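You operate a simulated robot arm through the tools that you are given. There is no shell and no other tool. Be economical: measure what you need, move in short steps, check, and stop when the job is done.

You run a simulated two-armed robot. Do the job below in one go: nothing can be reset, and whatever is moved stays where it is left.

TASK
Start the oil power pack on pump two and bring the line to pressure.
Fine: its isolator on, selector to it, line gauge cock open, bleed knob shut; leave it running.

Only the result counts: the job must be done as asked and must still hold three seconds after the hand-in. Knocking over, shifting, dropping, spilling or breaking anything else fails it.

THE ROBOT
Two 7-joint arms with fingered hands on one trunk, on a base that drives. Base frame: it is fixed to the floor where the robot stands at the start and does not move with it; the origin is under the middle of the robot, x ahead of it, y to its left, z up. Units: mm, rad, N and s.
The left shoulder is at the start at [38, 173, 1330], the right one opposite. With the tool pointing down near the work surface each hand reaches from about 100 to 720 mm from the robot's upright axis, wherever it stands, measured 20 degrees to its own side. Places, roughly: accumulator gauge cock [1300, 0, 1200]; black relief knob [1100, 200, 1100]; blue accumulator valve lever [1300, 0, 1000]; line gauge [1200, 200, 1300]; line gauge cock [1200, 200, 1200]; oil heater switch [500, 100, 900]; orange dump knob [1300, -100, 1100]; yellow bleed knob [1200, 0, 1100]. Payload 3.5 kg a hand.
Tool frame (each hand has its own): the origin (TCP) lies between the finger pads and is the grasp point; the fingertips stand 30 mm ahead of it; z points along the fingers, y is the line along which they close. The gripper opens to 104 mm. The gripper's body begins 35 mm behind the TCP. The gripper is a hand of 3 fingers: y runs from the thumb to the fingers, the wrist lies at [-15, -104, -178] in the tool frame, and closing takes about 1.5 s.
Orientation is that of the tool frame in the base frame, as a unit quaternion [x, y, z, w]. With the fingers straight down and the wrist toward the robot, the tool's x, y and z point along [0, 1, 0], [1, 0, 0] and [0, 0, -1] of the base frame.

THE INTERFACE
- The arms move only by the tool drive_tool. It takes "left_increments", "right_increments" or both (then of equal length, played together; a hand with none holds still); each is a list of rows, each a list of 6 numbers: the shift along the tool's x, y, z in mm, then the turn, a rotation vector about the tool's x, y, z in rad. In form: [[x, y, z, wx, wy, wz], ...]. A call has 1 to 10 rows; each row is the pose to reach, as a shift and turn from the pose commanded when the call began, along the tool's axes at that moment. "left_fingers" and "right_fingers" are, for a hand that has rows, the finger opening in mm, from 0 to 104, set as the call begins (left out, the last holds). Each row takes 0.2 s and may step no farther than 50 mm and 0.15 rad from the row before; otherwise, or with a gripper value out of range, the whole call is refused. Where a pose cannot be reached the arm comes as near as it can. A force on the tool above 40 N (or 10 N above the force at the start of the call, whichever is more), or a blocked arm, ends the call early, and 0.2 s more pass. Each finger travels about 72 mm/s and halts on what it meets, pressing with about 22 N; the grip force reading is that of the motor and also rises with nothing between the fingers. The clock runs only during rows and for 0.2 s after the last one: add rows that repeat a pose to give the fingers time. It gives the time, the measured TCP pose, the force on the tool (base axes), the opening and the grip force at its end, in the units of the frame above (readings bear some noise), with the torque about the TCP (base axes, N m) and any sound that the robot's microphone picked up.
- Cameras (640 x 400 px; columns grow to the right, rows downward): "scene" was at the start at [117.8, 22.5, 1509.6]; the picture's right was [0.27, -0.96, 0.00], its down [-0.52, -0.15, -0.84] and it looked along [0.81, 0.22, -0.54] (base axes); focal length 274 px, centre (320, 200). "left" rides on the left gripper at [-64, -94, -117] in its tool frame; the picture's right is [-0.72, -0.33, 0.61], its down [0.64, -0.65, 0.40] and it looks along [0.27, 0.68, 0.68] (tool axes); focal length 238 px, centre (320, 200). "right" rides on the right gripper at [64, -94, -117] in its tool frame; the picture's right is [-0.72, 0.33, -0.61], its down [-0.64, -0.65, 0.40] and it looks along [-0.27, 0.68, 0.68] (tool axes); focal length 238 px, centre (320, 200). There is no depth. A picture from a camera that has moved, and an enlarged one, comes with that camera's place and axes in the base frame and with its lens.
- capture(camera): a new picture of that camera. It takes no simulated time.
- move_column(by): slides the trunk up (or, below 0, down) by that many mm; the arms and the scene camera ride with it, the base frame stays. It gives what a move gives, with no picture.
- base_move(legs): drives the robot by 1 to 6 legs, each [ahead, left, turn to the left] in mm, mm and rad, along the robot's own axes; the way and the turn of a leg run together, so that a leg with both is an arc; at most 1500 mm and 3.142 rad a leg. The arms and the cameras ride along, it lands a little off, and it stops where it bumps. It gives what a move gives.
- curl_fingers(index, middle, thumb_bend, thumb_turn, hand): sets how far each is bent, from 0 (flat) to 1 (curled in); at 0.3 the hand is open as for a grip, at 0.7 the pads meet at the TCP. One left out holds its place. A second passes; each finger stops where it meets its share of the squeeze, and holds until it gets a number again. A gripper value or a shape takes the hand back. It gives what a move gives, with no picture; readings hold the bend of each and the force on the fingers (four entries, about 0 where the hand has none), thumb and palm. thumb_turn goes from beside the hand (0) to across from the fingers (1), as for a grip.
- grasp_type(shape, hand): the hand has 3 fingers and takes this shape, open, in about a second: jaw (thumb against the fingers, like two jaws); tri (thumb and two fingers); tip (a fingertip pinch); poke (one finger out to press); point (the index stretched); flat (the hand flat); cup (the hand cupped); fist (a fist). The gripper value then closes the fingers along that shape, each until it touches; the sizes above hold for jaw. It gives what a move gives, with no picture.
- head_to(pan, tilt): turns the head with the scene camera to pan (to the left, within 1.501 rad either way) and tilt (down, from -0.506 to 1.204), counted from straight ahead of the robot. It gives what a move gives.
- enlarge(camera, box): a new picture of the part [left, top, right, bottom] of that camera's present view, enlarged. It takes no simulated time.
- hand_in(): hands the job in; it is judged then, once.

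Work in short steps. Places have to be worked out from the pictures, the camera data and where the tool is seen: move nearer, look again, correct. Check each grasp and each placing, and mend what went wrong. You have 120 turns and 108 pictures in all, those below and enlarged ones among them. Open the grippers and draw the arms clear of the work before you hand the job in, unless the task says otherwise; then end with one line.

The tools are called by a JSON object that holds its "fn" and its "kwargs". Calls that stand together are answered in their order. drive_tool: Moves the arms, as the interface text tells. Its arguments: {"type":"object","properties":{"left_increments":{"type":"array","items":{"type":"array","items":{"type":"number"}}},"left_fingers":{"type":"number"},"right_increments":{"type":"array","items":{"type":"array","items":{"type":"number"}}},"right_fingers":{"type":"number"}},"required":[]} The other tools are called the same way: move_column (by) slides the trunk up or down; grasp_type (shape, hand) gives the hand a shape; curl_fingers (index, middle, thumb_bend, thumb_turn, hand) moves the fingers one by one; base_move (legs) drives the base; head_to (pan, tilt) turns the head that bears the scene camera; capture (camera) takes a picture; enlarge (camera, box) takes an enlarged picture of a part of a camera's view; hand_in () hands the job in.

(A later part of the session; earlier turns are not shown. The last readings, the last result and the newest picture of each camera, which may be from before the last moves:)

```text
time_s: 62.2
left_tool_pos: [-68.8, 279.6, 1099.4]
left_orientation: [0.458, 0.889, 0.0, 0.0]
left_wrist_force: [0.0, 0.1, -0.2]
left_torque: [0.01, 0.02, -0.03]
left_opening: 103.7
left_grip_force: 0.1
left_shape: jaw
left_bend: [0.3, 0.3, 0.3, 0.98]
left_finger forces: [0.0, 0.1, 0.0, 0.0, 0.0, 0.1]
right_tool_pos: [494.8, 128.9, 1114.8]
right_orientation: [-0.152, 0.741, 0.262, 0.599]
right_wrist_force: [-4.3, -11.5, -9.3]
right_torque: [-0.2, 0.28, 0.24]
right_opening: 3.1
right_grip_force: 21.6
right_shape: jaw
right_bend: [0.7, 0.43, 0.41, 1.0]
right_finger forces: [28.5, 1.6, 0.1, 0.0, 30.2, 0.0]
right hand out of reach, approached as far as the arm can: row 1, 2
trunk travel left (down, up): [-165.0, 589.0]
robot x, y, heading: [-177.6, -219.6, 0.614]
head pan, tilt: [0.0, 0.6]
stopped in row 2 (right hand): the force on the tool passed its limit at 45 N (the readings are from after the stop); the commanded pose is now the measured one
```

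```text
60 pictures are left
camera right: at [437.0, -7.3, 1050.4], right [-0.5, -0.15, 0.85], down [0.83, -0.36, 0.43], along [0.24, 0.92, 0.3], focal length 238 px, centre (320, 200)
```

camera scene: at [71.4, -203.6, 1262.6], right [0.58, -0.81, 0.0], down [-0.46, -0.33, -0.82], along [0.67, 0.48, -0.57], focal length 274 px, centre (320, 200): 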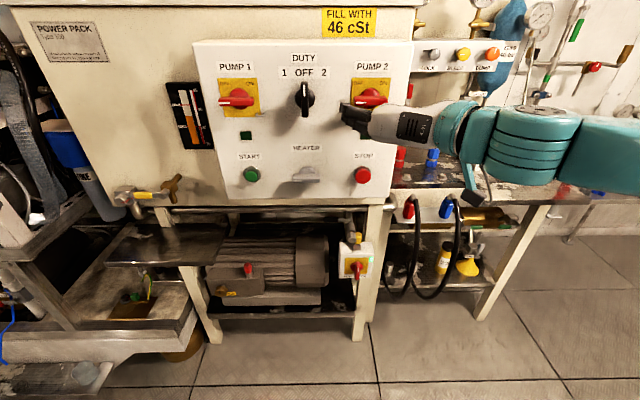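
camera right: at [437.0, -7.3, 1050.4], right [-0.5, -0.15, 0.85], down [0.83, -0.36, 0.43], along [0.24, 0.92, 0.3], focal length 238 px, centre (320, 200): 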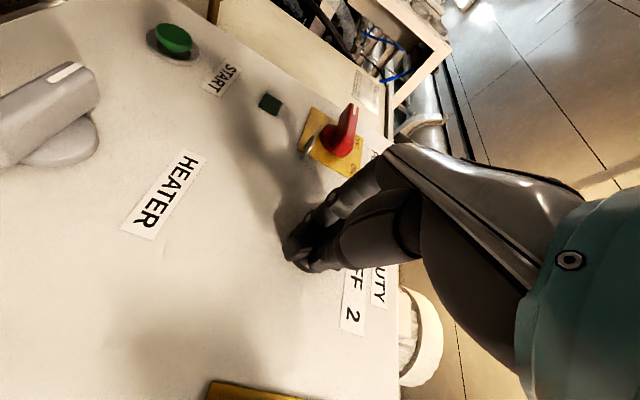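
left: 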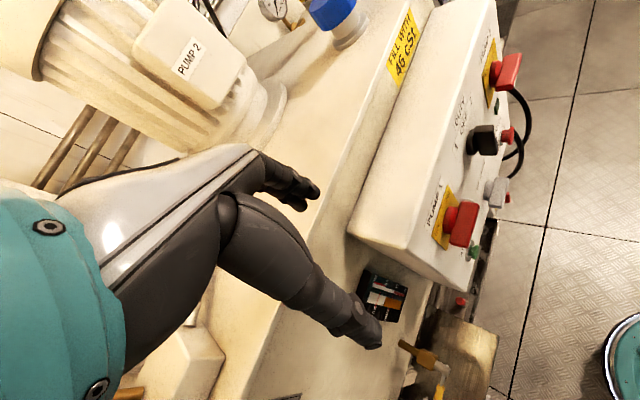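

The roll proceeds; I check from the scene camera whether the selector follows.

{"fn": "enlarge", "kwargs": {"camera": "scene", "box": [220, 20, 420, 180]}}

```text
2.50 times, centred on (320, 100) of scene
camera zoom: at [-0.5, -94.1, 1242.1], right [0.58, -0.81, 0.0], down [-0.46, -0.33, -0.83], along [0.67, 0.48, -0.56], focal length 684 px, centre (320, 450)
```

zoom: 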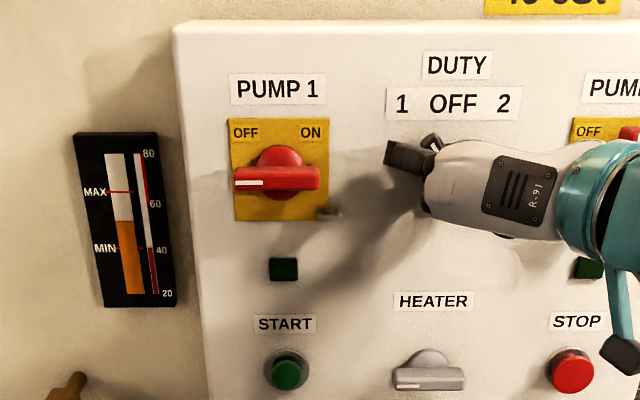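

The selector's tip leans left, so the squeeze seems to have turned it toward 1. I release and back off to look.

{"fn": "drive_tool", "kwargs": {"right_increments": [[0, 0, -2, 0, 0, 0], [0, 0, -4, 0, 0, 0], [0, 0, -4, 0, 0, 0], [0, 0, -4, 0, 0, 0], [0, 0, -4, 0, 0, 0], [0, 0, -4, 0, 0, 0], [0, 0, -30, 0, 0, 0], [0, 0, -60, 0, 0, 0]], "right_fingers": 104}}

{"fn": "enlarge", "kwargs": {"camera": "scene", "box": [220, 20, 420, 180]}}

{"fn": "capture", "kwargs": {"camera": "right"}}

```text
time_s: 64.0
left_tool_pos: [-68.4, 280.7, 1099.0]
left_orientation: [0.458, 0.889, 0.0, 0.001]
left_wrist_force: [-0.2, -0.8, 0.5]
left_torque: [0.0, -0.01, -0.02]
left_opening: 103.7
left_grip_force: 0.1
left_shape: jaw
left_bend: [0.3, 0.3, 0.3, 0.98]
left_finger forces: [0.0, 0.0, 0.1, 0.0, 0.1, 0.1]
right_tool_pos: [445.1, 95.7, 1126.4]
right_orientation: [-0.151, 0.74, 0.264, 0.6]
right_wrist_force: [-0.2, -0.2, 0.0]
right_torque: [0.0, -0.04, 0.0]
right_opening: 103.5
right_grip_force: 0.0
right_shape: jaw
right_bend: [0.3, 0.3, 0.3, 0.98]
right_finger forces: [0.0, 0.0, 0.0, 0.1, 0.1, 0.0]
trunk travel left (down, up): [-165.0, 589.0]
robot x, y, heading: [-177.1, -220.4, 0.619]
head pan, tilt: [0.0, 0.6]
```

```text
2.50 times, centred on (320, 100) of scene
camera zoom: at [-0.7, -93.2, 1241.9], right [0.58, -0.81, 0.0], down [-0.46, -0.33, -0.83], along [0.67, 0.48, -0.56], focal length 684 px, centre (320, 450)
```

zoom: 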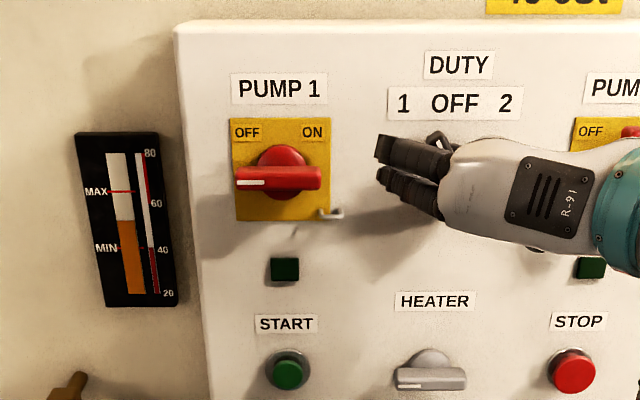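

```text
57 pictures are left
camera right: at [387.8, -40.2, 1061.5], right [-0.51, -0.15, 0.85], down [0.83, -0.36, 0.43], along [0.24, 0.92, 0.31], focal length 238 px, centre (320, 200)
```

right: 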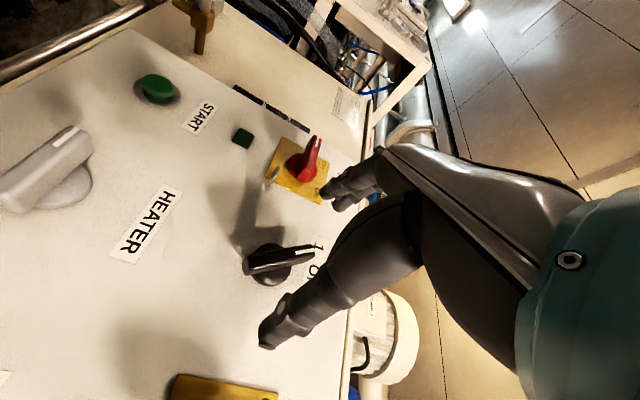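

The selector has gone to about "1". Rather than squeeze, I will straddle its upper end with a 60 mm opening and push it to the right.

{"fn": "drive_tool", "kwargs": {"right_increments": [[-5, 9, 0, 0, -0.07, 0], [-11, 19, 0, 0, -0.14, 0], [-11, 19, 20, 0, -0.14, 0], [-11, 19, 40, 0, -0.14, 0], [-11, 19, 56, 0, -0.14, 0], [-11, 19, 56, 0, -0.14, 0]], "right_fingers": 60}}

{"fn": "capture", "kwargs": {"camera": "right"}}

{"fn": "enlarge", "kwargs": {"camera": "scene", "box": [220, 20, 420, 180]}}

```text
time_s: 65.4
left_tool_pos: [-68.7, 278.1, 1099.9]
left_orientation: [0.457, 0.889, 0.001, 0.002]
left_wrist_force: [0.8, 0.0, 0.1]
left_torque: [0.05, 0.02, 0.03]
left_opening: 104.0
left_grip_force: 0.1
left_shape: jaw
left_bend: [0.3, 0.3, 0.3, 0.98]
left_finger forces: [0.0, 0.0, 0.1, 0.1, 0.1, 0.0]
right_tool_pos: [494.5, 132.0, 1173.4]
right_orientation: [-0.141, 0.709, 0.265, 0.638]
right_wrist_force: [-3.0, -1.6, 0.4]
right_torque: [0.04, -0.09, 0.19]
right_opening: 60.4
right_grip_force: 0.0
right_shape: jaw
right_bend: [0.74, 0.41, 0.66, 1.0]
right_finger forces: [0.0, 4.0, 0.0, 0.1, 0.0, 0.0]
right hand out of reach, approached as far as the arm can: row 1, 2, 3, 4, 5, 6
trunk travel left (down, up): [-165.0, 589.0]
robot x, y, heading: [-178.5, -215.2, 0.622]
head pan, tilt: [0.0, 0.6]
```

```text
56 pictures are left
camera right: at [439.9, 0.1, 1098.3], right [-0.58, -0.17, 0.8], down [0.78, -0.4, 0.48], along [0.23, 0.9, 0.37], focal length 238 px, centre (320, 200)
```

right: 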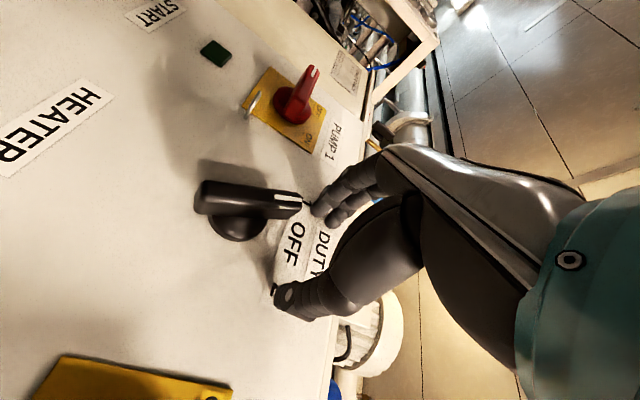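

```text
2.50 times, centred on (320, 100) of scene
camera zoom: at [-0.7, -94.3, 1242.1], right [0.58, -0.81, 0.0], down [-0.46, -0.33, -0.83], along [0.67, 0.48, -0.56], focal length 684 px, centre (320, 450)
```

zoom: 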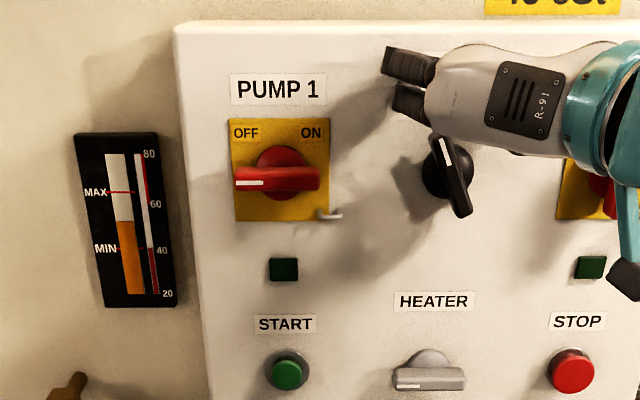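

The hand slid 45 mm too high at its limit. The selector tilts about 20° left. I lower with the trunk, after retracting slightly.

{"fn": "drive_tool", "kwargs": {"right_increments": [[0, 0, -8, 0, 0, 0], [15, 0, -8, 0, 0, 0]]}}

{"fn": "move_column", "kwargs": {"by": -25}}

{"fn": "enlarge", "kwargs": {"camera": "scene", "box": [220, 20, 420, 180]}}

```text
time_s: 66.0
left_tool_pos: [-69.0, 280.2, 1098.7]
left_orientation: [0.458, 0.889, 0.0, 0.001]
left_wrist_force: [-0.3, 0.3, 0.6]
left_torque: [0.0, 0.04, 0.03]
left_opening: 103.8
left_grip_force: 0.1
left_shape: jaw
left_bend: [0.3, 0.3, 0.3, 0.98]
left_finger forces: [0.0, 0.0, 0.0, 0.0, 0.0, 0.1]
right_tool_pos: [493.3, 132.3, 1173.5]
right_orientation: [-0.142, 0.709, 0.265, 0.637]
right_wrist_force: [-2.7, -1.8, -0.6]
right_torque: [0.02, -0.07, 0.13]
right_opening: 60.2
right_grip_force: 0.1
right_shape: jaw
right_bend: [0.74, 0.41, 0.66, 1.0]
right_finger forces: [0.1, 3.6, 0.0, 0.0, 0.0, 0.0]
right hand out of reach, approached as far as the arm can: row 1, 2
trunk travel left (down, up): [-165.0, 589.0]
robot x, y, heading: [-178.0, -220.5, 0.62]
head pan, tilt: [0.0, 0.6]
```

```text
time_s: 66.6
left_tool_pos: [-69.9, 278.9, 1074.8]
left_orientation: [0.459, 0.889, 0.0, -0.001]
left_wrist_force: [-0.4, 0.6, 0.5]
left_torque: [-0.01, 0.05, -0.02]
left_opening: 103.6
left_grip_force: 0.0
left_shape: jaw
left_bend: [0.3, 0.3, 0.3, 0.98]
left_finger forces: [0.0, 0.0, 0.1, 0.1, 0.0, 0.1]
right_tool_pos: [491.3, 140.3, 1143.0]
right_orientation: [-0.149, 0.712, 0.273, 0.629]
right_wrist_force: [-17.9, -15.1, 3.4]
right_torque: [0.22, -0.12, 0.8]
right_opening: 57.9
right_grip_force: 0.2
right_shape: jaw
right_bend: [0.74, 0.43, 0.66, 1.0]
right_finger forces: [16.0, 7.9, 0.1, 0.0, 0.0, 0.0]
trunk travel left (down, up): [-143.0, 611.0]
robot x, y, heading: [-176.7, -216.8, 0.617]
head pan, tilt: [0.0, 0.6]
stopped: the force on the tool passed its limit at 44 N (the readings are from after the stop); the commanded pose is now the measured one
```

```text
2.50 times, centred on (320, 100) of scene
camera zoom: at [5.9, -89.5, 1219.7], right [0.58, -0.81, 0.0], down [-0.46, -0.33, -0.83], along [0.67, 0.48, -0.56], focal length 684 px, centre (320, 450)
```

zoom: 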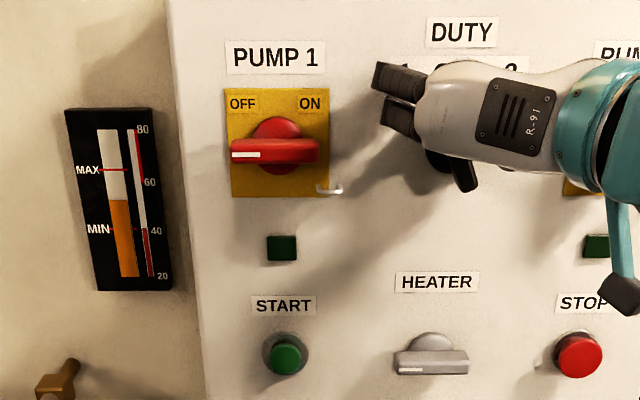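

The commanded pose has reset to the measured one at a useful height. I retract 8 mm and look with the wrist camera.

{"fn": "drive_tool", "kwargs": {"right_increments": [[0, 0, -8, 0, 0, 0], [0, 0, -8, 0, 0, 0]]}}

{"fn": "capture", "kwargs": {"camera": "right"}}

```text
time_s: 67.2
left_tool_pos: [-68.7, 279.8, 1075.6]
left_orientation: [0.458, 0.889, -0.002, -0.001]
left_wrist_force: [0.1, 0.2, -0.7]
left_torque: [-0.01, 0.03, -0.01]
left_opening: 103.6
left_grip_force: 0.1
left_shape: jaw
left_bend: [0.3, 0.3, 0.3, 0.98]
left_finger forces: [0.1, 0.0, 0.0, 0.0, 0.1, 0.0]
right_tool_pos: [492.8, 136.3, 1138.4]
right_orientation: [-0.146, 0.715, 0.267, 0.629]
right_wrist_force: [-3.0, -2.0, 0.6]
right_torque: [0.08, -0.07, 0.07]
right_opening: 59.7
right_grip_force: 0.0
right_shape: jaw
right_bend: [0.74, 0.42, 0.66, 1.0]
right_finger forces: [0.1, 3.6, 0.1, 0.0, 0.0, 0.0]
trunk travel left (down, up): [-143.0, 611.0]
robot x, y, heading: [-176.6, -220.9, 0.62]
head pan, tilt: [0.0, 0.6]
```

```text
53 pictures are left
camera right: at [437.8, 2.7, 1065.8], right [-0.56, -0.17, 0.81], down [0.8, -0.38, 0.47], along [0.23, 0.91, 0.35], focal length 238 px, centre (320, 200)
```

right: 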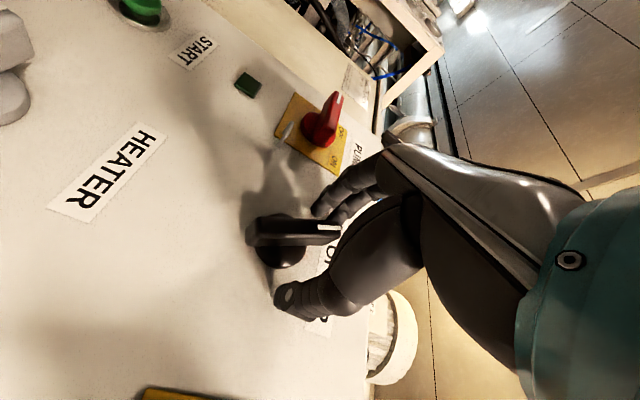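

The bar's upper half lies between fingers and thumb. I push right (tool -y) in steps.

{"fn": "drive_tool", "kwargs": {"right_increments": [[0, -10, -3, 0, 0, 0], [0, -20, -3, 0, 0, 0], [0, -30, -3, 0, 0, 0], [0, -40, -3, 0, 0, 0], [0, -50, -3, 0, 0, 0]]}}

{"fn": "capture", "kwargs": {"camera": "right"}}

```text
time_s: 68.4
left_tool_pos: [-67.3, 279.0, 1076.0]
left_orientation: [0.458, 0.889, -0.002, -0.001]
left_wrist_force: [-0.3, -0.1, -0.8]
left_torque: [-0.02, -0.01, 0.01]
left_opening: 103.8
left_grip_force: 0.0
left_shape: jaw
left_bend: [0.3, 0.3, 0.3, 0.98]
left_finger forces: [0.1, 0.0, 0.1, 0.0, 0.0, 0.1]
right_tool_pos: [516.2, 92.0, 1134.4]
right_orientation: [-0.146, 0.716, 0.266, 0.628]
right_wrist_force: [3.4, 0.9, 14.6]
right_torque: [0.65, 0.12, -0.13]
right_opening: 61.4
right_grip_force: 0.0
right_shape: jaw
right_bend: [0.26, 0.44, 0.66, 1.0]
right_finger forces: [8.6, 6.4, 0.0, 0.1, 0.1, 0.1]
trunk travel left (down, up): [-143.0, 611.0]
robot x, y, heading: [-178.4, -218.7, 0.616]
head pan, tilt: [0.0, 0.6]
```

```text
52 pictures are left
camera right: at [462.5, -41.1, 1061.4], right [-0.56, -0.17, 0.81], down [0.8, -0.38, 0.47], along [0.23, 0.91, 0.35], focal length 238 px, centre (320, 200)
```

right: 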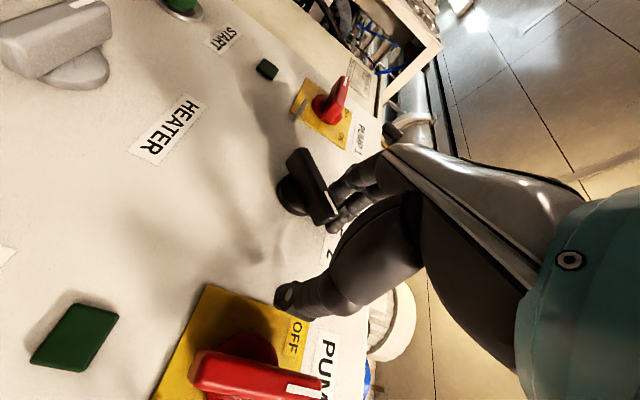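

The selector swung clockwise well past vertical. I retract and check its position from the scene camera.

{"fn": "drive_tool", "kwargs": {"right_increments": [[0, 4, 0, 0, 0, 0], [0, 4, -30, 0, 0, 0], [0, 4, -60, 0, 0, 0], [0, 4, -90, 0, 0, 0], [0, -30, -110, 0, 0, 0], [0, -75, -110, 0, 0, 0]]}}

{"fn": "enlarge", "kwargs": {"camera": "scene", "box": [220, 0, 420, 160]}}

```text
time_s: 69.8
left_tool_pos: [-68.7, 280.6, 1075.8]
left_orientation: [0.458, 0.889, -0.002, -0.001]
left_wrist_force: [-0.2, -0.3, 0.8]
left_torque: [-0.02, 0.0, -0.01]
left_opening: 103.5
left_grip_force: 0.1
left_shape: jaw
left_bend: [0.3, 0.3, 0.3, 0.98]
left_finger forces: [0.0, 0.0, 0.1, 0.0, 0.0, 0.1]
right_tool_pos: [468.4, -29.9, 1124.2]
right_orientation: [-0.146, 0.714, 0.269, 0.629]
right_wrist_force: [-0.3, -1.3, 0.5]
right_torque: [0.01, 0.01, 0.03]
right_opening: 60.4
right_grip_force: 0.1
right_shape: jaw
right_bend: [0.74, 0.41, 0.66, 1.0]
right_finger forces: [0.0, 0.0, 0.1, 0.0, 0.1, 0.0]
trunk travel left (down, up): [-143.0, 611.0]
robot x, y, heading: [-177.3, -218.1, 0.618]
head pan, tilt: [0.0, 0.6]
```

```text
2.50 times, centred on (320, 80) of scene
camera zoom: at [8.9, -87.0, 1219.2], right [0.58, -0.81, 0.0], down [-0.46, -0.33, -0.83], along [0.67, 0.48, -0.56], focal length 684 px, centre (320, 500)
```

zoom: 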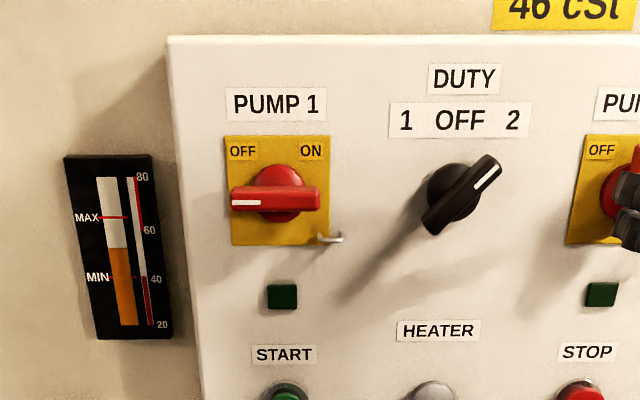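

The selector stands at 2. Next is START at about (439,257,950): I move the base left and the trunk down, keeping the hand about 100 mm off the panel with fingers closed.

{"fn": "base_move", "kwargs": {"legs": [[0, 205, 0]]}}

{"fn": "move_column", "kwargs": {"by": -140}}

{"fn": "drive_tool", "kwargs": {"right_increments": [[0, 15, 0, 0, 0, -0.07], [0, 30, 0, 0, 0, -0.14], [0, 45, 0, 0, 0, -0.2], [0, 45, 0, 0, 0, -0.2], [0, 45, 0, 0, 0, -0.2]], "right_fingers": 0}}

{"fn": "capture", "kwargs": {"camera": "right"}}

{"fn": "capture", "kwargs": {"camera": "scene"}}

```text
time_s: 71.4
left_tool_pos: [-187.6, 445.8, 1074.8]
left_orientation: [0.457, 0.889, -0.002, 0.0]
left_wrist_force: [-0.4, -0.2, 0.1]
left_torque: [-0.02, -0.01, 0.0]
left_opening: 103.8
left_grip_force: 0.1
left_shape: jaw
left_bend: [0.3, 0.3, 0.3, 0.98]
left_finger forces: [0.0, 0.0, 0.1, 0.0, 0.1, 0.1]
right_tool_pos: [350.9, 137.5, 1124.1]
right_orientation: [-0.147, 0.715, 0.27, 0.629]
right_wrist_force: [-0.7, 0.2, -0.2]
right_torque: [0.06, -0.01, -0.04]
right_opening: 60.2
right_grip_force: 0.1
right_shape: jaw
right_bend: [0.74, 0.41, 0.66, 1.0]
right_finger forces: [0.0, 0.1, 0.0, 0.0, 0.0, 0.1]
trunk travel left (down, up): [-143.0, 611.0]
robot x, y, heading: [-295.1, -56.4, 0.621]
head pan, tilt: [0.0, 0.6]
```

```text
time_s: 73.1
left_tool_pos: [-185.7, 445.4, 935.2]
left_orientation: [0.457, 0.889, -0.001, 0.0]
left_wrist_force: [-0.5, 0.1, 0.3]
left_torque: [-0.04, 0.01, 0.02]
left_opening: 103.6
left_grip_force: 0.2
left_shape: jaw
left_bend: [0.3, 0.3, 0.3, 0.98]
left_finger forces: [0.0, 0.0, 0.0, 0.1, 0.0, 0.1]
right_tool_pos: [351.0, 135.6, 985.3]
right_orientation: [-0.147, 0.714, 0.269, 0.629]
right_wrist_force: [-0.8, 0.7, 0.2]
right_torque: [0.01, -0.01, -0.02]
right_opening: 60.2
right_grip_force: 0.0
right_shape: jaw
right_bend: [0.74, 0.41, 0.66, 1.0]
right_finger forces: [0.0, 0.0, 0.0, 0.0, 0.1, 0.1]
trunk travel left (down, up): [-3.0, 751.0]
robot x, y, heading: [-297.5, -55.3, 0.62]
head pan, tilt: [0.0, 0.6]
```

```text
time_s: 74.3
left_tool_pos: [-185.3, 445.2, 934.3]
left_orientation: [0.457, 0.89, -0.002, -0.001]
left_wrist_force: [0.8, 0.4, 0.6]
left_torque: [0.02, 0.02, 0.04]
left_opening: 103.8
left_grip_force: 0.1
left_shape: jaw
left_bend: [0.3, 0.3, 0.3, 0.98]
left_finger forces: [0.0, 0.0, 0.1, 0.1, 0.0, 0.0]
right_tool_pos: [325.4, 183.6, 982.3]
right_orientation: [-0.216, 0.696, 0.206, 0.653]
right_wrist_force: [-0.3, -0.3, 1.0]
right_torque: [0.04, 0.02, -0.01]
right_opening: 0.2
right_grip_force: 22.1
right_shape: jaw
right_bend: [0.7, 0.7, 0.46, 1.0]
right_finger forces: [0.0, 0.0, 0.0, 0.0, 0.0, 0.0]
right hand out of reach, approached as far as the arm can: row 2, 3, 4, 5
trunk travel left (down, up): [-3.0, 751.0]
robot x, y, heading: [-293.0, -52.7, 0.624]
head pan, tilt: [0.0, 0.6]
```

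```text
50 pictures are left
camera right: at [282.2, 39.0, 925.1], right [-0.65, -0.06, 0.76], down [0.74, -0.28, 0.61], along [0.18, 0.96, 0.23], focal length 238 px, centre (320, 200)
```

right: 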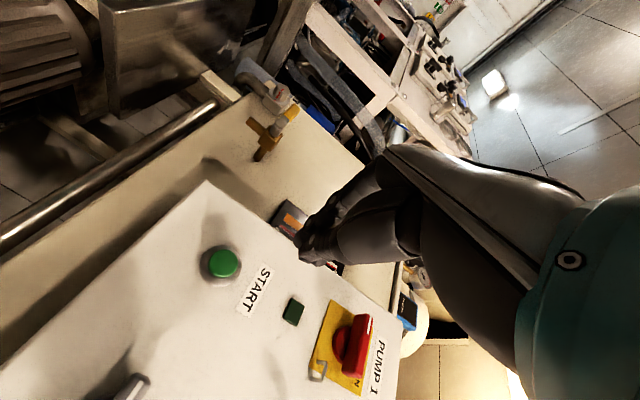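

```text
49 pictures are left
camera scene: at [-40.1, 127.1, 1069.6], right [0.58, -0.81, 0.0], down [-0.46, -0.33, -0.83], along [0.67, 0.48, -0.56], focal length 274 px, centre (320, 200)
```

scene: 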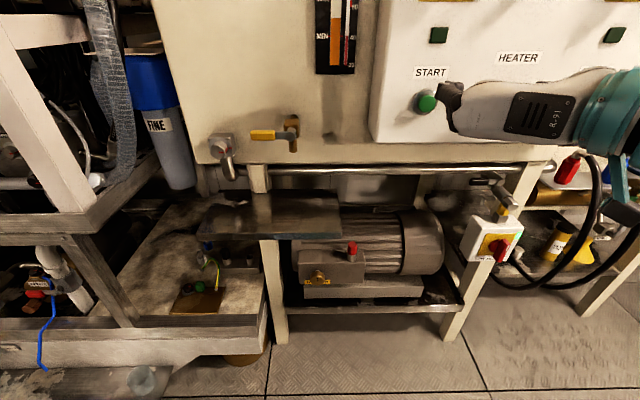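

The button lies at about (434,253,948). I lower 26 mm and approach until the fingertips are about 25 mm from it.

{"fn": "drive_tool", "kwargs": {"right_increments": [[13, -3, 0, 0, 0, 0], [26, -5, 10, 0, 0, 0], [26, -5, 40, 0, 0, 0], [26, -5, 75, 0, 0, 0]]}}

{"fn": "capture", "kwargs": {"camera": "right"}}

```text
time_s: 75.3
left_tool_pos: [-186.7, 445.1, 933.6]
left_orientation: [0.457, 0.889, -0.002, -0.001]
left_wrist_force: [0.2, -0.1, -0.1]
left_torque: [0.0, -0.01, -0.01]
left_opening: 103.7
left_grip_force: 0.0
left_shape: jaw
left_bend: [0.3, 0.3, 0.3, 0.98]
left_finger forces: [0.0, 0.0, 0.0, 0.0, 0.0, 0.0]
right_tool_pos: [391.0, 216.2, 965.5]
right_orientation: [-0.219, 0.699, 0.203, 0.65]
right_wrist_force: [1.3, 0.4, 0.1]
right_torque: [0.0, 0.0, -0.03]
right_opening: 0.1
right_grip_force: 22.1
right_shape: jaw
right_bend: [0.7, 0.7, 0.46, 1.0]
right_finger forces: [0.0, 0.0, 0.0, 0.0, 0.0, 0.1]
right hand out of reach, approached as far as the arm can: row 3, 4
trunk travel left (down, up): [-3.0, 751.0]
robot x, y, heading: [-292.9, -56.9, 0.618]
head pan, tilt: [0.0, 0.6]
```

```text
48 pictures are left
camera right: at [345.9, 71.6, 911.0], right [-0.65, -0.05, 0.76], down [0.74, -0.28, 0.61], along [0.18, 0.96, 0.22], focal length 238 px, centre (320, 200)
```

right: 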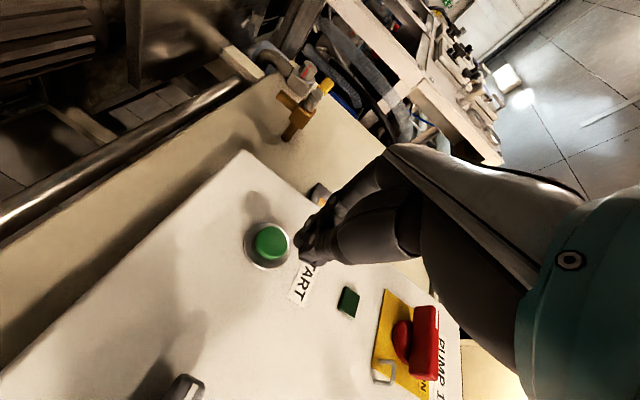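

The arm stays 17 mm high at its limit, but pitching the hand down is easy. I pitch 0.25 down and shift down a little.

{"fn": "drive_tool", "kwargs": {"right_increments": [[5, 0, 0, 0, 0.12, 0], [10, 0, 0, 0, 0.24, 0], [12, 0, 3, 0, 0.24, 0]]}}

{"fn": "capture", "kwargs": {"camera": "right"}}

```text
time_s: 76.1
left_tool_pos: [-186.3, 444.7, 935.1]
left_orientation: [0.457, 0.889, -0.002, -0.001]
left_wrist_force: [0.2, -0.8, -0.8]
left_torque: [-0.01, -0.02, -0.03]
left_opening: 103.8
left_grip_force: 0.0
left_shape: jaw
left_bend: [0.3, 0.3, 0.3, 0.98]
left_finger forces: [0.0, 0.0, 0.0, 0.0, 0.0, 0.0]
right_tool_pos: [384.0, 224.7, 944.7]
right_orientation: [-0.24, 0.769, 0.18, 0.565]
right_wrist_force: [0.5, -0.5, -0.2]
right_torque: [0.01, 0.01, 0.0]
right_opening: 0.0
right_grip_force: 21.2
right_shape: jaw
right_bend: [0.7, 0.7, 0.46, 1.0]
right_finger forces: [0.0, 0.0, 0.1, 0.0, 0.1, 0.1]
right hand out of reach, approached as far as the arm can: row 2, 3
trunk travel left (down, up): [-3.0, 751.0]
robot x, y, heading: [-296.1, -56.3, 0.616]
head pan, tilt: [0.0, 0.6]
```

```text
47 pictures are left
camera right: at [331.6, 75.6, 917.9], right [-0.49, 0.05, 0.87], down [0.85, -0.21, 0.49], along [0.21, 0.98, 0.06], focal length 238 px, centre (320, 200)
```

right: 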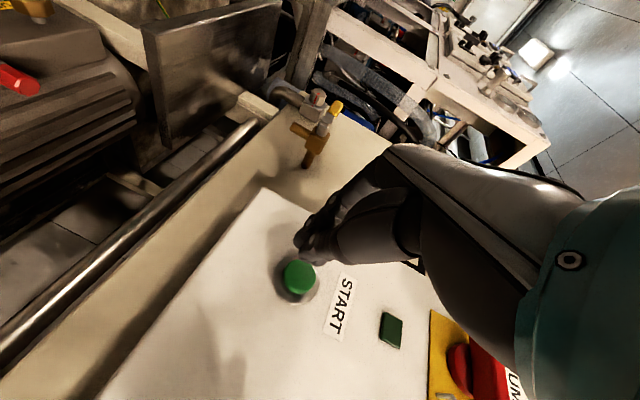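

Now I line the fingertips up with the button and press forward.

{"fn": "drive_tool", "kwargs": {"right_increments": [[-12, -5, 0, 0, 0, 0], [-20, -5, 10, 0, 0, 0], [-20, -5, 18, 0, 0, 0], [-21, -5, 24, 0, 0, 0], [-23, -5, 30, 0, 0, 0], [-24, -5, 36, 0, 0, 0]]}}

{"fn": "capture", "kwargs": {"camera": "right"}}

```text
time_s: 77.4
left_tool_pos: [-189.5, 440.5, 936.1]
left_orientation: [0.458, 0.889, 0.0, 0.0]
left_wrist_force: [-0.8, 1.7, -1.1]
left_torque: [-0.08, -0.01, 0.01]
left_opening: 103.7
left_grip_force: 0.1
left_shape: jaw
left_bend: [0.3, 0.3, 0.3, 0.98]
left_finger forces: [0.0, 0.1, 0.0, 0.1, 0.0, 0.0]
right_tool_pos: [409.2, 242.2, 960.9]
right_orientation: [-0.246, 0.768, 0.184, 0.562]
right_wrist_force: [-60.2, -76.6, 12.2]
right_torque: [-0.13, 0.29, 0.03]
right_opening: 0.1
right_grip_force: 22.2
right_shape: jaw
right_bend: [0.7, 0.7, 0.48, 1.0]
right_finger forces: [0.0, 16.8, 0.0, 0.0, 135.5, 0.0]
right hand out of reach, approached as far as the arm can: row 1, 2, 3
trunk travel left (down, up): [-3.0, 751.0]
robot x, y, heading: [-296.0, -55.1, 0.621]
head pan, tilt: [0.0, 0.6]
heard: click
stopped in row 6 (right hand): the force on the tool passed its limit at 43 N (the readings are from after the stop); the commanded pose is now the measured one
```

```text
46 pictures are left
camera right: at [359.1, 90.2, 933.4], right [-0.49, 0.05, 0.87], down [0.85, -0.19, 0.49], along [0.19, 0.98, 0.06], focal length 238 px, centre (320, 200)
```

right: 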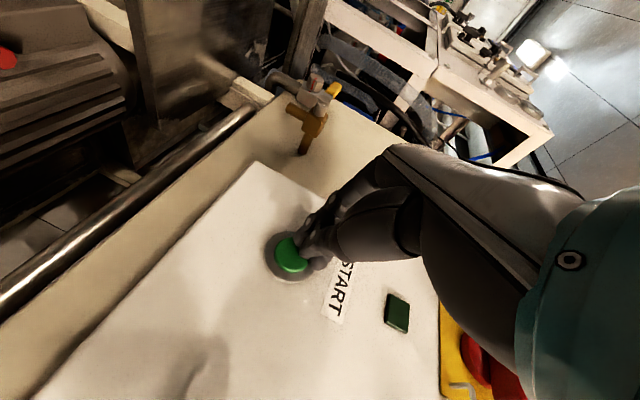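

A click: the button was pressed. I back off at once and look at the lamps.

{"fn": "drive_tool", "kwargs": {"right_increments": [[0, 0, -20, 0, 0, 0], [0, 0, -50, 0, 0, 0], [0, 0, -95, 0, 0, 0], [0, 0, -130, 0, 0, 0]], "right_fingers": 60}}

{"fn": "move_column", "kwargs": {"by": 200}}

{"fn": "base_move", "kwargs": {"legs": [[-100, -150, 0]]}}

{"fn": "capture", "kwargs": {"camera": "scene"}}

```text
time_s: 78.4
left_tool_pos: [-187.6, 444.3, 935.2]
left_orientation: [0.458, 0.889, -0.002, -0.001]
left_wrist_force: [0.3, -0.2, 0.0]
left_torque: [0.04, -0.02, -0.01]
left_opening: 103.9
left_grip_force: 0.0
left_shape: jaw
left_bend: [0.3, 0.3, 0.3, 0.98]
left_finger forces: [0.0, 0.0, 0.0, 0.0, 0.0, 0.0]
right_tool_pos: [302.6, 216.6, 946.4]
right_orientation: [-0.239, 0.769, 0.183, 0.564]
right_wrist_force: [-0.7, 0.2, 0.5]
right_torque: [0.0, 0.0, 0.0]
right_opening: 59.8
right_grip_force: 0.1
right_shape: jaw
right_bend: [0.74, 0.41, 0.66, 1.0]
right_finger forces: [0.0, 0.0, 0.0, 0.0, 0.0, 0.1]
right hand out of reach, approached as far as the arm can: row 1, 2, 3, 4
trunk travel left (down, up): [-3.0, 751.0]
robot x, y, heading: [-296.6, -57.0, 0.62]
head pan, tilt: [0.0, 0.6]
```

```text
time_s: 80.6
left_tool_pos: [-185.6, 445.4, 1135.2]
left_orientation: [0.457, 0.889, -0.002, -0.001]
left_wrist_force: [-0.1, -0.2, 0.1]
left_torque: [0.03, 0.0, 0.02]
left_opening: 103.6
left_grip_force: 0.0
left_shape: jaw
left_bend: [0.3, 0.3, 0.3, 0.98]
left_finger forces: [0.1, 0.1, 0.1, 0.0, 0.1, 0.1]
right_tool_pos: [303.7, 216.2, 1144.2]
right_orientation: [-0.244, 0.77, 0.18, 0.562]
right_wrist_force: [-0.3, -1.0, 0.1]
right_torque: [0.0, -0.03, 0.02]
right_opening: 59.8
right_grip_force: 0.1
right_shape: jaw
right_bend: [0.74, 0.41, 0.66, 1.0]
right_finger forces: [0.1, 0.0, 0.0, 0.0, 0.0, 0.1]
trunk travel left (down, up): [-203.0, 551.0]
robot x, y, heading: [-293.3, -55.1, 0.62]
head pan, tilt: [0.0, 0.6]
```

```text
time_s: 82.1
left_tool_pos: [-183.0, 268.1, 1135.6]
left_orientation: [0.456, 0.89, -0.002, -0.002]
left_wrist_force: [0.3, 0.2, 0.2]
left_torque: [0.03, 0.0, -0.02]
left_opening: 103.7
left_grip_force: 0.1
left_shape: jaw
left_bend: [0.3, 0.3, 0.3, 0.98]
left_finger forces: [0.0, 0.0, 0.1, 0.0, 0.0, 0.0]
right_tool_pos: [306.5, 42.6, 1146.4]
right_orientation: [-0.245, 0.77, 0.181, 0.561]
right_wrist_force: [-0.3, 0.0, 0.2]
right_torque: [0.02, 0.04, 0.01]
right_opening: 59.8
right_grip_force: 0.1
right_shape: jaw
right_bend: [0.74, 0.41, 0.66, 1.0]
right_finger forces: [0.0, 0.1, 0.0, 0.0, 0.1, 0.0]
trunk travel left (down, up): [-203.0, 551.0]
robot x, y, heading: [-292.7, -231.7, 0.625]
head pan, tilt: [0.0, 0.6]
```

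```text
45 pictures are left
camera scene: at [-130.9, -116.8, 1281.9], right [0.58, -0.81, 0.0], down [-0.46, -0.33, -0.83], along [0.67, 0.48, -0.56], focal length 274 px, centre (320, 200)
```

scene: 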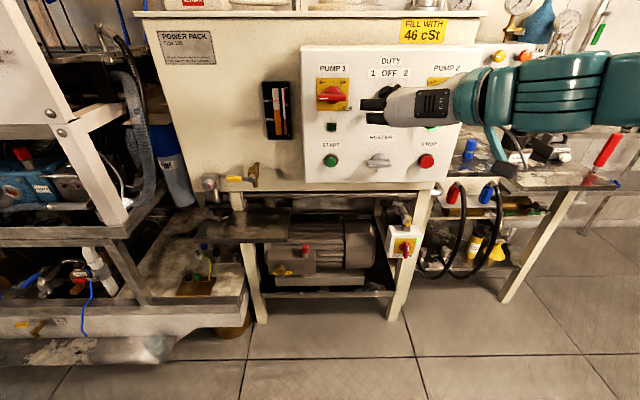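

I zoom in on the Pump 2 lamp, which seems to have lit.

{"fn": "enlarge", "kwargs": {"camera": "scene", "box": [300, 0, 560, 170]}}

```text
2.35 times, centred on (430, 85) of scene
camera zoom: at [-130.9, -116.8, 1281.9], right [0.58, -0.81, 0.0], down [-0.46, -0.33, -0.83], along [0.67, 0.48, -0.56], focal length 644 px, centre (61, 471)
```

zoom: 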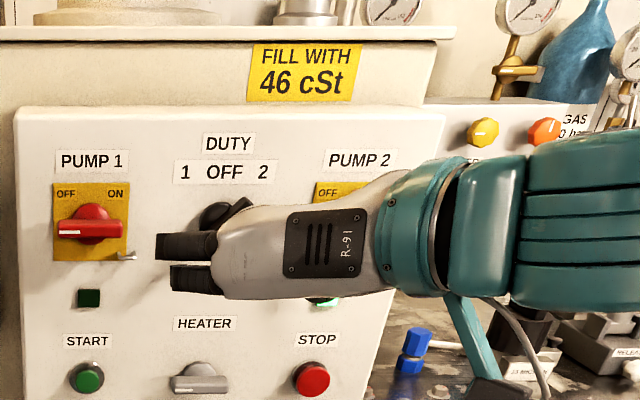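

The Pump 2 lamp is lit, so the pump runs. Next is the manifold to the right of the tank. I first tuck the left arm back so it clears the panel when I drive in.

{"fn": "drive_tool", "kwargs": {"left_increments": [[0, -40, 0, 0, 0, 0], [0, -80, 0, 0, 0, 0], [0, -120, 0, 0, 0, 0], [0, -160, 0, 0, 0, 0], [0, -200, 0, 0, 0, 0]]}}

{"fn": "base_move", "kwargs": {"legs": [[0, -560, 0]]}}

{"fn": "head_to", "kwargs": {"pan": 0.0, "tilt": 0.45}}

{"fn": "capture", "kwargs": {"camera": "scene"}}

```text
time_s: 83.3
left_tool_pos: [-345.1, 153.6, 1135.5]
left_orientation: [0.456, 0.89, -0.001, -0.001]
left_wrist_force: [0.2, 0.3, 0.4]
left_torque: [0.03, 0.01, -0.01]
left_opening: 103.8
left_grip_force: 0.1
left_shape: jaw
left_bend: [0.3, 0.3, 0.3, 0.98]
left_finger forces: [0.0, 0.1, 0.1, 0.0, 0.1, 0.0]
right_tool_pos: [305.9, 42.3, 1147.1]
right_orientation: [-0.246, 0.769, 0.18, 0.562]
right_wrist_force: [0.3, 0.0, -0.6]
right_torque: [0.0, 0.02, 0.03]
right_opening: 59.9
right_grip_force: 0.0
right_shape: jaw
right_bend: [0.74, 0.41, 0.66, 1.0]
right_finger forces: [0.1, 0.0, 0.0, 0.1, 0.1, 0.0]
trunk travel left (down, up): [-203.0, 551.0]
robot x, y, heading: [-292.8, -229.3, 0.626]
head pan, tilt: [0.0, 0.6]
```

```text
time_s: 86.5
left_tool_pos: [-18.2, -297.5, 1136.0]
left_orientation: [0.459, 0.888, -0.001, -0.001]
left_wrist_force: [1.1, -0.4, -0.3]
left_torque: [0.01, -0.01, 0.01]
left_opening: 103.6
left_grip_force: 0.1
left_shape: jaw
left_bend: [0.3, 0.3, 0.3, 0.98]
left_finger forces: [0.1, 0.0, 0.0, 0.0, 0.0, 0.0]
right_tool_pos: [631.9, -416.0, 1145.2]
right_orientation: [-0.242, 0.77, 0.178, 0.562]
right_wrist_force: [0.2, -0.3, -0.9]
right_torque: [0.04, 0.01, 0.03]
right_opening: 60.0
right_grip_force: 0.1
right_shape: jaw
right_bend: [0.74, 0.41, 0.66, 1.0]
right_finger forces: [0.0, 0.0, 0.0, 0.1, 0.0, 0.1]
trunk travel left (down, up): [-203.0, 551.0]
robot x, y, heading: [27.0, -683.1, 0.62]
head pan, tilt: [0.0, 0.6]
```

```text
time_s: 87.2
left_tool_pos: [-18.9, -298.8, 1135.7]
left_orientation: [0.459, 0.888, -0.002, -0.001]
left_wrist_force: [-0.4, -0.6, -0.1]
left_torque: [-0.02, -0.01, 0.03]
left_opening: 103.4
left_grip_force: 0.1
left_shape: jaw
left_bend: [0.3, 0.3, 0.3, 0.98]
left_finger forces: [0.1, 0.1, 0.1, 0.1, 0.0, 0.0]
right_tool_pos: [632.2, -415.5, 1144.9]
right_orientation: [-0.242, 0.771, 0.178, 0.562]
right_wrist_force: [-0.1, -0.3, -0.1]
right_torque: [-0.01, 0.01, -0.02]
right_opening: 59.7
right_grip_force: 0.1
right_shape: jaw
right_bend: [0.74, 0.41, 0.66, 1.0]
right_finger forces: [0.1, 0.0, 0.0, 0.0, 0.1, 0.0]
trunk travel left (down, up): [-203.0, 551.0]
robot x, y, heading: [30.7, -682.0, 0.618]
head pan, tilt: [0.0, 0.45]
```

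```text
43 pictures are left
camera scene: at [196.2, -568.4, 1295.3], right [0.58, -0.82, 0.0], down [-0.36, -0.25, -0.9], along [0.73, 0.52, -0.44], focal length 274 px, centre (320, 200)
```

scene: 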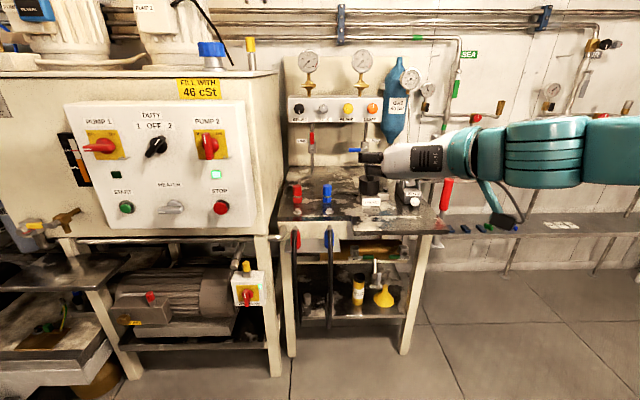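

The Pump 2 lamp is clearly lit. Now I zoom on the manifold.

{"fn": "enlarge", "kwargs": {"camera": "scene", "box": [270, 30, 450, 230]}}

{"fn": "enlarge", "kwargs": {"camera": "scene", "box": [280, 40, 400, 130]}}

```text
2.00 times, centred on (360, 130) of scene
camera zoom: at [196.2, -568.4, 1295.3], right [0.58, -0.82, 0.0], down [-0.36, -0.25, -0.9], along [0.73, 0.52, -0.44], focal length 547 px, centre (240, 340)
```

zoom: 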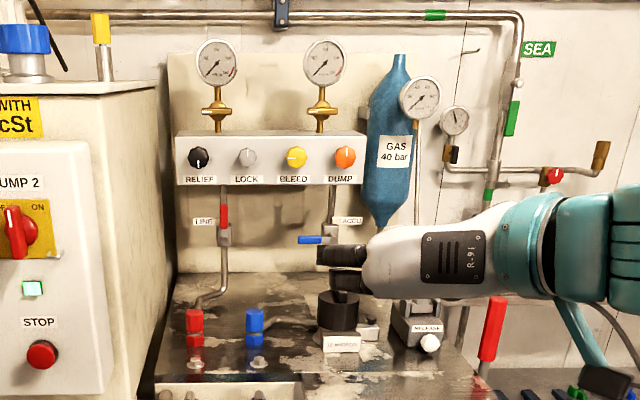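

```text
4.44 times, centred on (340, 85) of scene
camera zoom: at [196.2, -568.4, 1295.3], right [0.58, -0.82, 0.0], down [-0.36, -0.25, -0.9], along [0.73, 0.52, -0.44], focal length 1216 px, centre (231, 711)
```

zoom: 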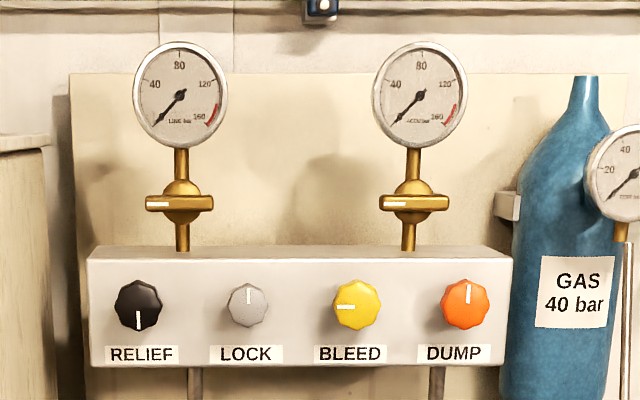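

The bleed mark points left (dump points up), and both gauge cocks lie crosswise. I estimate the bleed knob at (1213,12,1145) and the line cock at (1165,176,1228). Before driving in I raise the left hand above panel height.

{"fn": "drive_tool", "kwargs": {"left_increments": [[0, 0, -45, 0, 0, 0], [0, 0, -90, 0, 0, 0], [0, 0, -135, 0, 0, 0], [0, 0, -180, 0, 0, 0], [0, 0, -225, 0, 0, 0], [0, 0, -260, 0, 0, 0]], "left_fingers": 20}}

{"fn": "base_move", "kwargs": {"legs": [[400, 0, 0]]}}

{"fn": "capture", "kwargs": {"camera": "scene"}}

{"fn": "capture", "kwargs": {"camera": "right"}}

```text
time_s: 88.6
left_tool_pos: [-20.9, -299.7, 1397.5]
left_orientation: [0.46, 0.888, -0.002, -0.001]
left_wrist_force: [-0.6, -0.3, -0.2]
left_torque: [0.0, -0.02, 0.0]
left_opening: 20.1
left_grip_force: 0.1
left_shape: jaw
left_bend: [0.73, 0.59, 0.74, 1.0]
left_finger forces: [0.0, 0.0, 0.0, 0.0, 0.1, 0.0]
right_tool_pos: [630.8, -416.5, 1145.6]
right_orientation: [-0.241, 0.771, 0.179, 0.562]
right_wrist_force: [0.6, -0.1, 0.0]
right_torque: [0.0, -0.01, -0.03]
right_opening: 59.9
right_grip_force: 0.1
right_shape: jaw
right_bend: [0.74, 0.41, 0.66, 1.0]
right_finger forces: [0.1, 0.1, 0.0, 0.0, 0.1, 0.0]
trunk travel left (down, up): [-203.0, 551.0]
robot x, y, heading: [31.6, -685.9, 0.613]
head pan, tilt: [0.0, 0.45]
```

```text
time_s: 91.1
left_tool_pos: [302.3, -66.9, 1397.3]
left_orientation: [0.457, 0.889, -0.002, -0.001]
left_wrist_force: [-0.2, 0.3, -0.8]
left_torque: [-0.02, 0.0, -0.01]
left_opening: 20.3
left_grip_force: 0.1
left_shape: jaw
left_bend: [0.73, 0.59, 0.74, 1.0]
left_finger forces: [0.0, 0.1, 0.0, 0.1, 0.1, 0.1]
right_tool_pos: [954.4, -180.6, 1145.3]
right_orientation: [-0.245, 0.769, 0.18, 0.562]
right_wrist_force: [0.3, -0.6, -0.1]
right_torque: [-0.03, -0.01, 0.01]
right_opening: 59.8
right_grip_force: 0.0
right_shape: jaw
right_bend: [0.74, 0.41, 0.66, 1.0]
right_finger forces: [0.0, 0.1, 0.0, 0.0, 0.1, 0.0]
trunk travel left (down, up): [-203.0, 551.0]
robot x, y, heading: [358.6, -450.4, 0.619]
head pan, tilt: [0.0, 0.45]
```

```text
40 pictures are left
camera scene: at [520.4, -336.6, 1295.3], right [0.58, -0.81, 0.0], down [-0.35, -0.25, -0.9], along [0.73, 0.52, -0.44], focal length 274 px, centre (320, 200)
```

scene: 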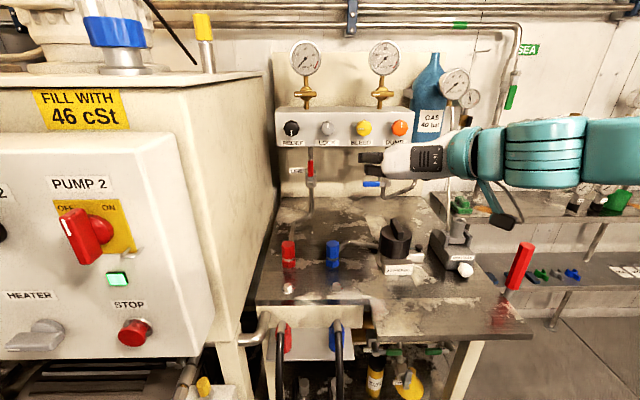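

```text
39 pictures are left
camera right: at [903.6, -332.0, 1120.2], right [-0.49, 0.05, 0.87], down [0.85, -0.2, 0.49], along [0.2, 0.98, 0.05], focal length 238 px, centre (320, 200)
```

right: 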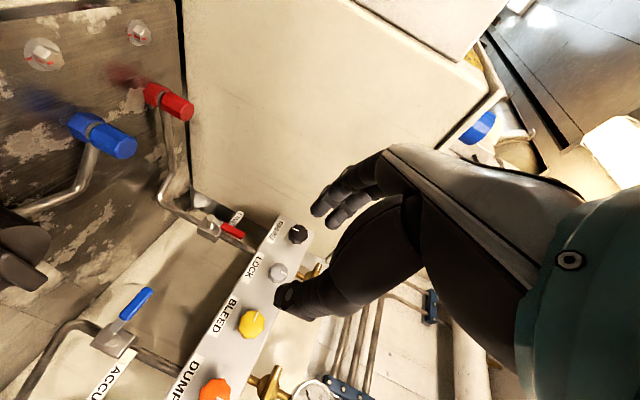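

All three views agree: the bleed knob is at (1216,12,1145). I drive 200 mm nearer and set the hand level with a roll of about -0.4, opening to 75 mm.

{"fn": "base_move", "kwargs": {"legs": [[200, 0, 0]]}}

{"fn": "drive_tool", "kwargs": {"right_increments": [[0, 0, 0, 0, -0.07, -0.1], [0, 0, 0, 0, -0.14, -0.2], [0, 0, 0, 0, -0.21, -0.3], [0, 0, 0, 0, -0.28, -0.4], [0, 0, 0, 0, -0.28, -0.5]], "right_fingers": 75}}

{"fn": "capture", "kwargs": {"camera": "right"}}

{"fn": "capture", "kwargs": {"camera": "scene"}}

```text
time_s: 92.7
left_tool_pos: [459.8, 45.4, 1396.5]
left_orientation: [0.458, 0.889, -0.002, -0.001]
left_wrist_force: [-0.7, 0.5, 0.0]
left_torque: [-0.03, 0.04, 0.01]
left_opening: 20.5
left_grip_force: 0.1
left_shape: jaw
left_bend: [0.73, 0.59, 0.74, 1.0]
left_finger forces: [0.0, 0.1, 0.0, 0.0, 0.0, 0.0]
right_tool_pos: [1113.6, -68.9, 1146.1]
right_orientation: [-0.244, 0.769, 0.179, 0.562]
right_wrist_force: [0.4, -0.3, -0.1]
right_torque: [-0.01, 0.0, 0.02]
right_opening: 59.8
right_grip_force: 0.1
right_shape: jaw
right_bend: [0.74, 0.41, 0.66, 1.0]
right_finger forces: [0.0, 0.0, 0.0, 0.0, 0.1, 0.0]
trunk travel left (down, up): [-203.0, 551.0]
robot x, y, heading: [515.3, -338.1, 0.622]
head pan, tilt: [0.0, 0.45]
```

```text
time_s: 93.9
left_tool_pos: [460.6, 45.7, 1397.5]
left_orientation: [0.458, 0.889, -0.001, 0.0]
left_wrist_force: [-0.6, 0.6, -0.3]
left_torque: [0.0, -0.01, -0.02]
left_opening: 20.1
left_grip_force: 0.0
left_shape: jaw
left_bend: [0.73, 0.59, 0.74, 1.0]
left_finger forces: [0.0, 0.0, 0.1, 0.0, 0.0, 0.0]
right_tool_pos: [1104.4, -63.2, 1157.9]
right_orientation: [-0.4, 0.604, 0.063, 0.687]
right_wrist_force: [0.5, 0.1, 0.8]
right_torque: [-0.02, 0.02, -0.02]
right_opening: 74.5
right_grip_force: 0.0
right_shape: jaw
right_bend: [0.27, 0.37, 0.57, 0.99]
right_finger forces: [0.0, 0.1, 0.1, 0.1, 0.0, 0.1]
right hand out of reach, approached as far as the arm can: row 4, 5
trunk travel left (down, up): [-203.0, 551.0]
robot x, y, heading: [516.9, -337.9, 0.619]
head pan, tilt: [0.0, 0.45]
```

```text
38 pictures are left
camera right: at [1086.6, -223.9, 1152.1], right [-0.85, 0.12, 0.51], down [0.52, 0.07, 0.85], along [0.07, 0.99, -0.12], focal length 238 px, centre (320, 200)
```

right: 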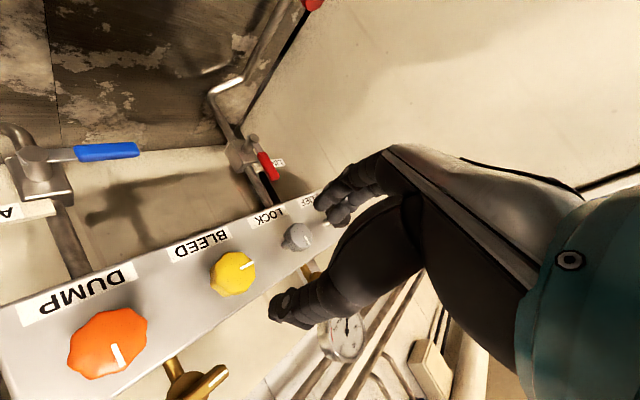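

```text
37 pictures are left
camera scene: at [678.5, -224.1, 1295.4], right [0.58, -0.81, 0.0], down [-0.35, -0.25, -0.9], along [0.73, 0.52, -0.44], focal length 274 px, centre (320, 200)
```

scene: 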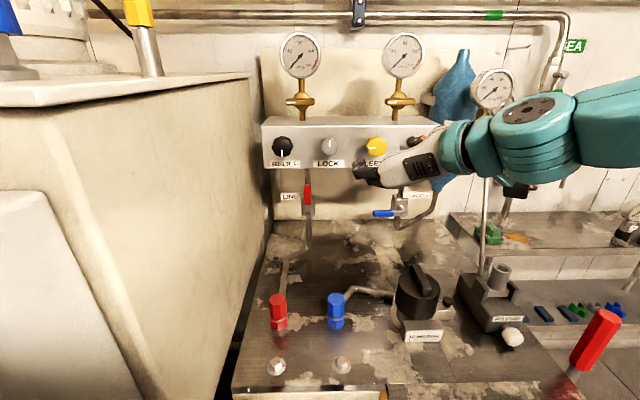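

The knob is 135 mm ahead of the TCP, offset (+11,-7), as the picture confirms. I advance 105 mm with the arm.

{"fn": "drive_tool", "kwargs": {"right_increments": [[5, -4, 15, 0, 0, 0], [11, -7, 30, 0, 0, 0], [11, -7, 60, 0, 0, 0], [11, -7, 85, 0, 0, 0], [11, -7, 105, 0, 0, 0]]}}

{"fn": "capture", "kwargs": {"camera": "right"}}

```text
time_s: 95.1
left_tool_pos: [461.0, 46.5, 1397.2]
left_orientation: [0.458, 0.889, -0.002, -0.001]
left_wrist_force: [-0.2, -0.4, -0.4]
left_torque: [-0.01, 0.03, -0.03]
left_opening: 20.4
left_grip_force: 0.1
left_shape: jaw
left_bend: [0.73, 0.59, 0.74, 1.0]
left_finger forces: [0.0, 0.0, 0.0, 0.0, 0.1, 0.0]
right_tool_pos: [1192.3, 0.2, 1159.0]
right_orientation: [-0.4, 0.604, 0.065, 0.686]
right_wrist_force: [-0.4, -0.7, 0.5]
right_torque: [-0.01, -0.01, 0.01]
right_opening: 74.4
right_grip_force: 0.1
right_shape: jaw
right_bend: [0.27, 0.37, 0.57, 0.99]
right_finger forces: [0.1, 0.0, 0.0, 0.1, 0.0, 0.1]
right hand out of reach, approached as far as the arm can: row 1, 2, 3, 4, 5
trunk travel left (down, up): [-203.0, 551.0]
robot x, y, heading: [514.7, -338.7, 0.616]
head pan, tilt: [0.0, 0.45]
```

```text
36 pictures are left
camera right: at [1173.4, -159.7, 1152.3], right [-0.85, 0.12, 0.51], down [0.52, 0.07, 0.85], along [0.07, 0.99, -0.12], focal length 238 px, centre (320, 200)
```

right: 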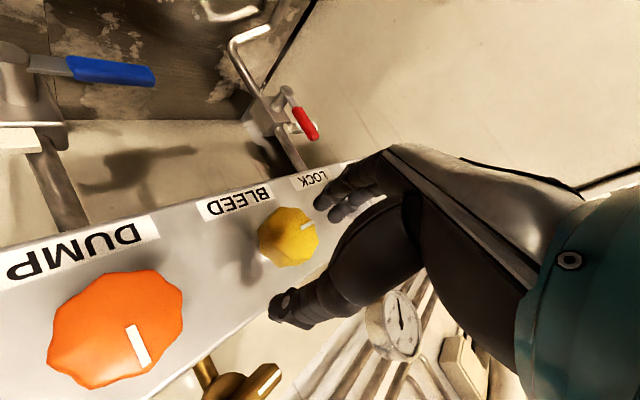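

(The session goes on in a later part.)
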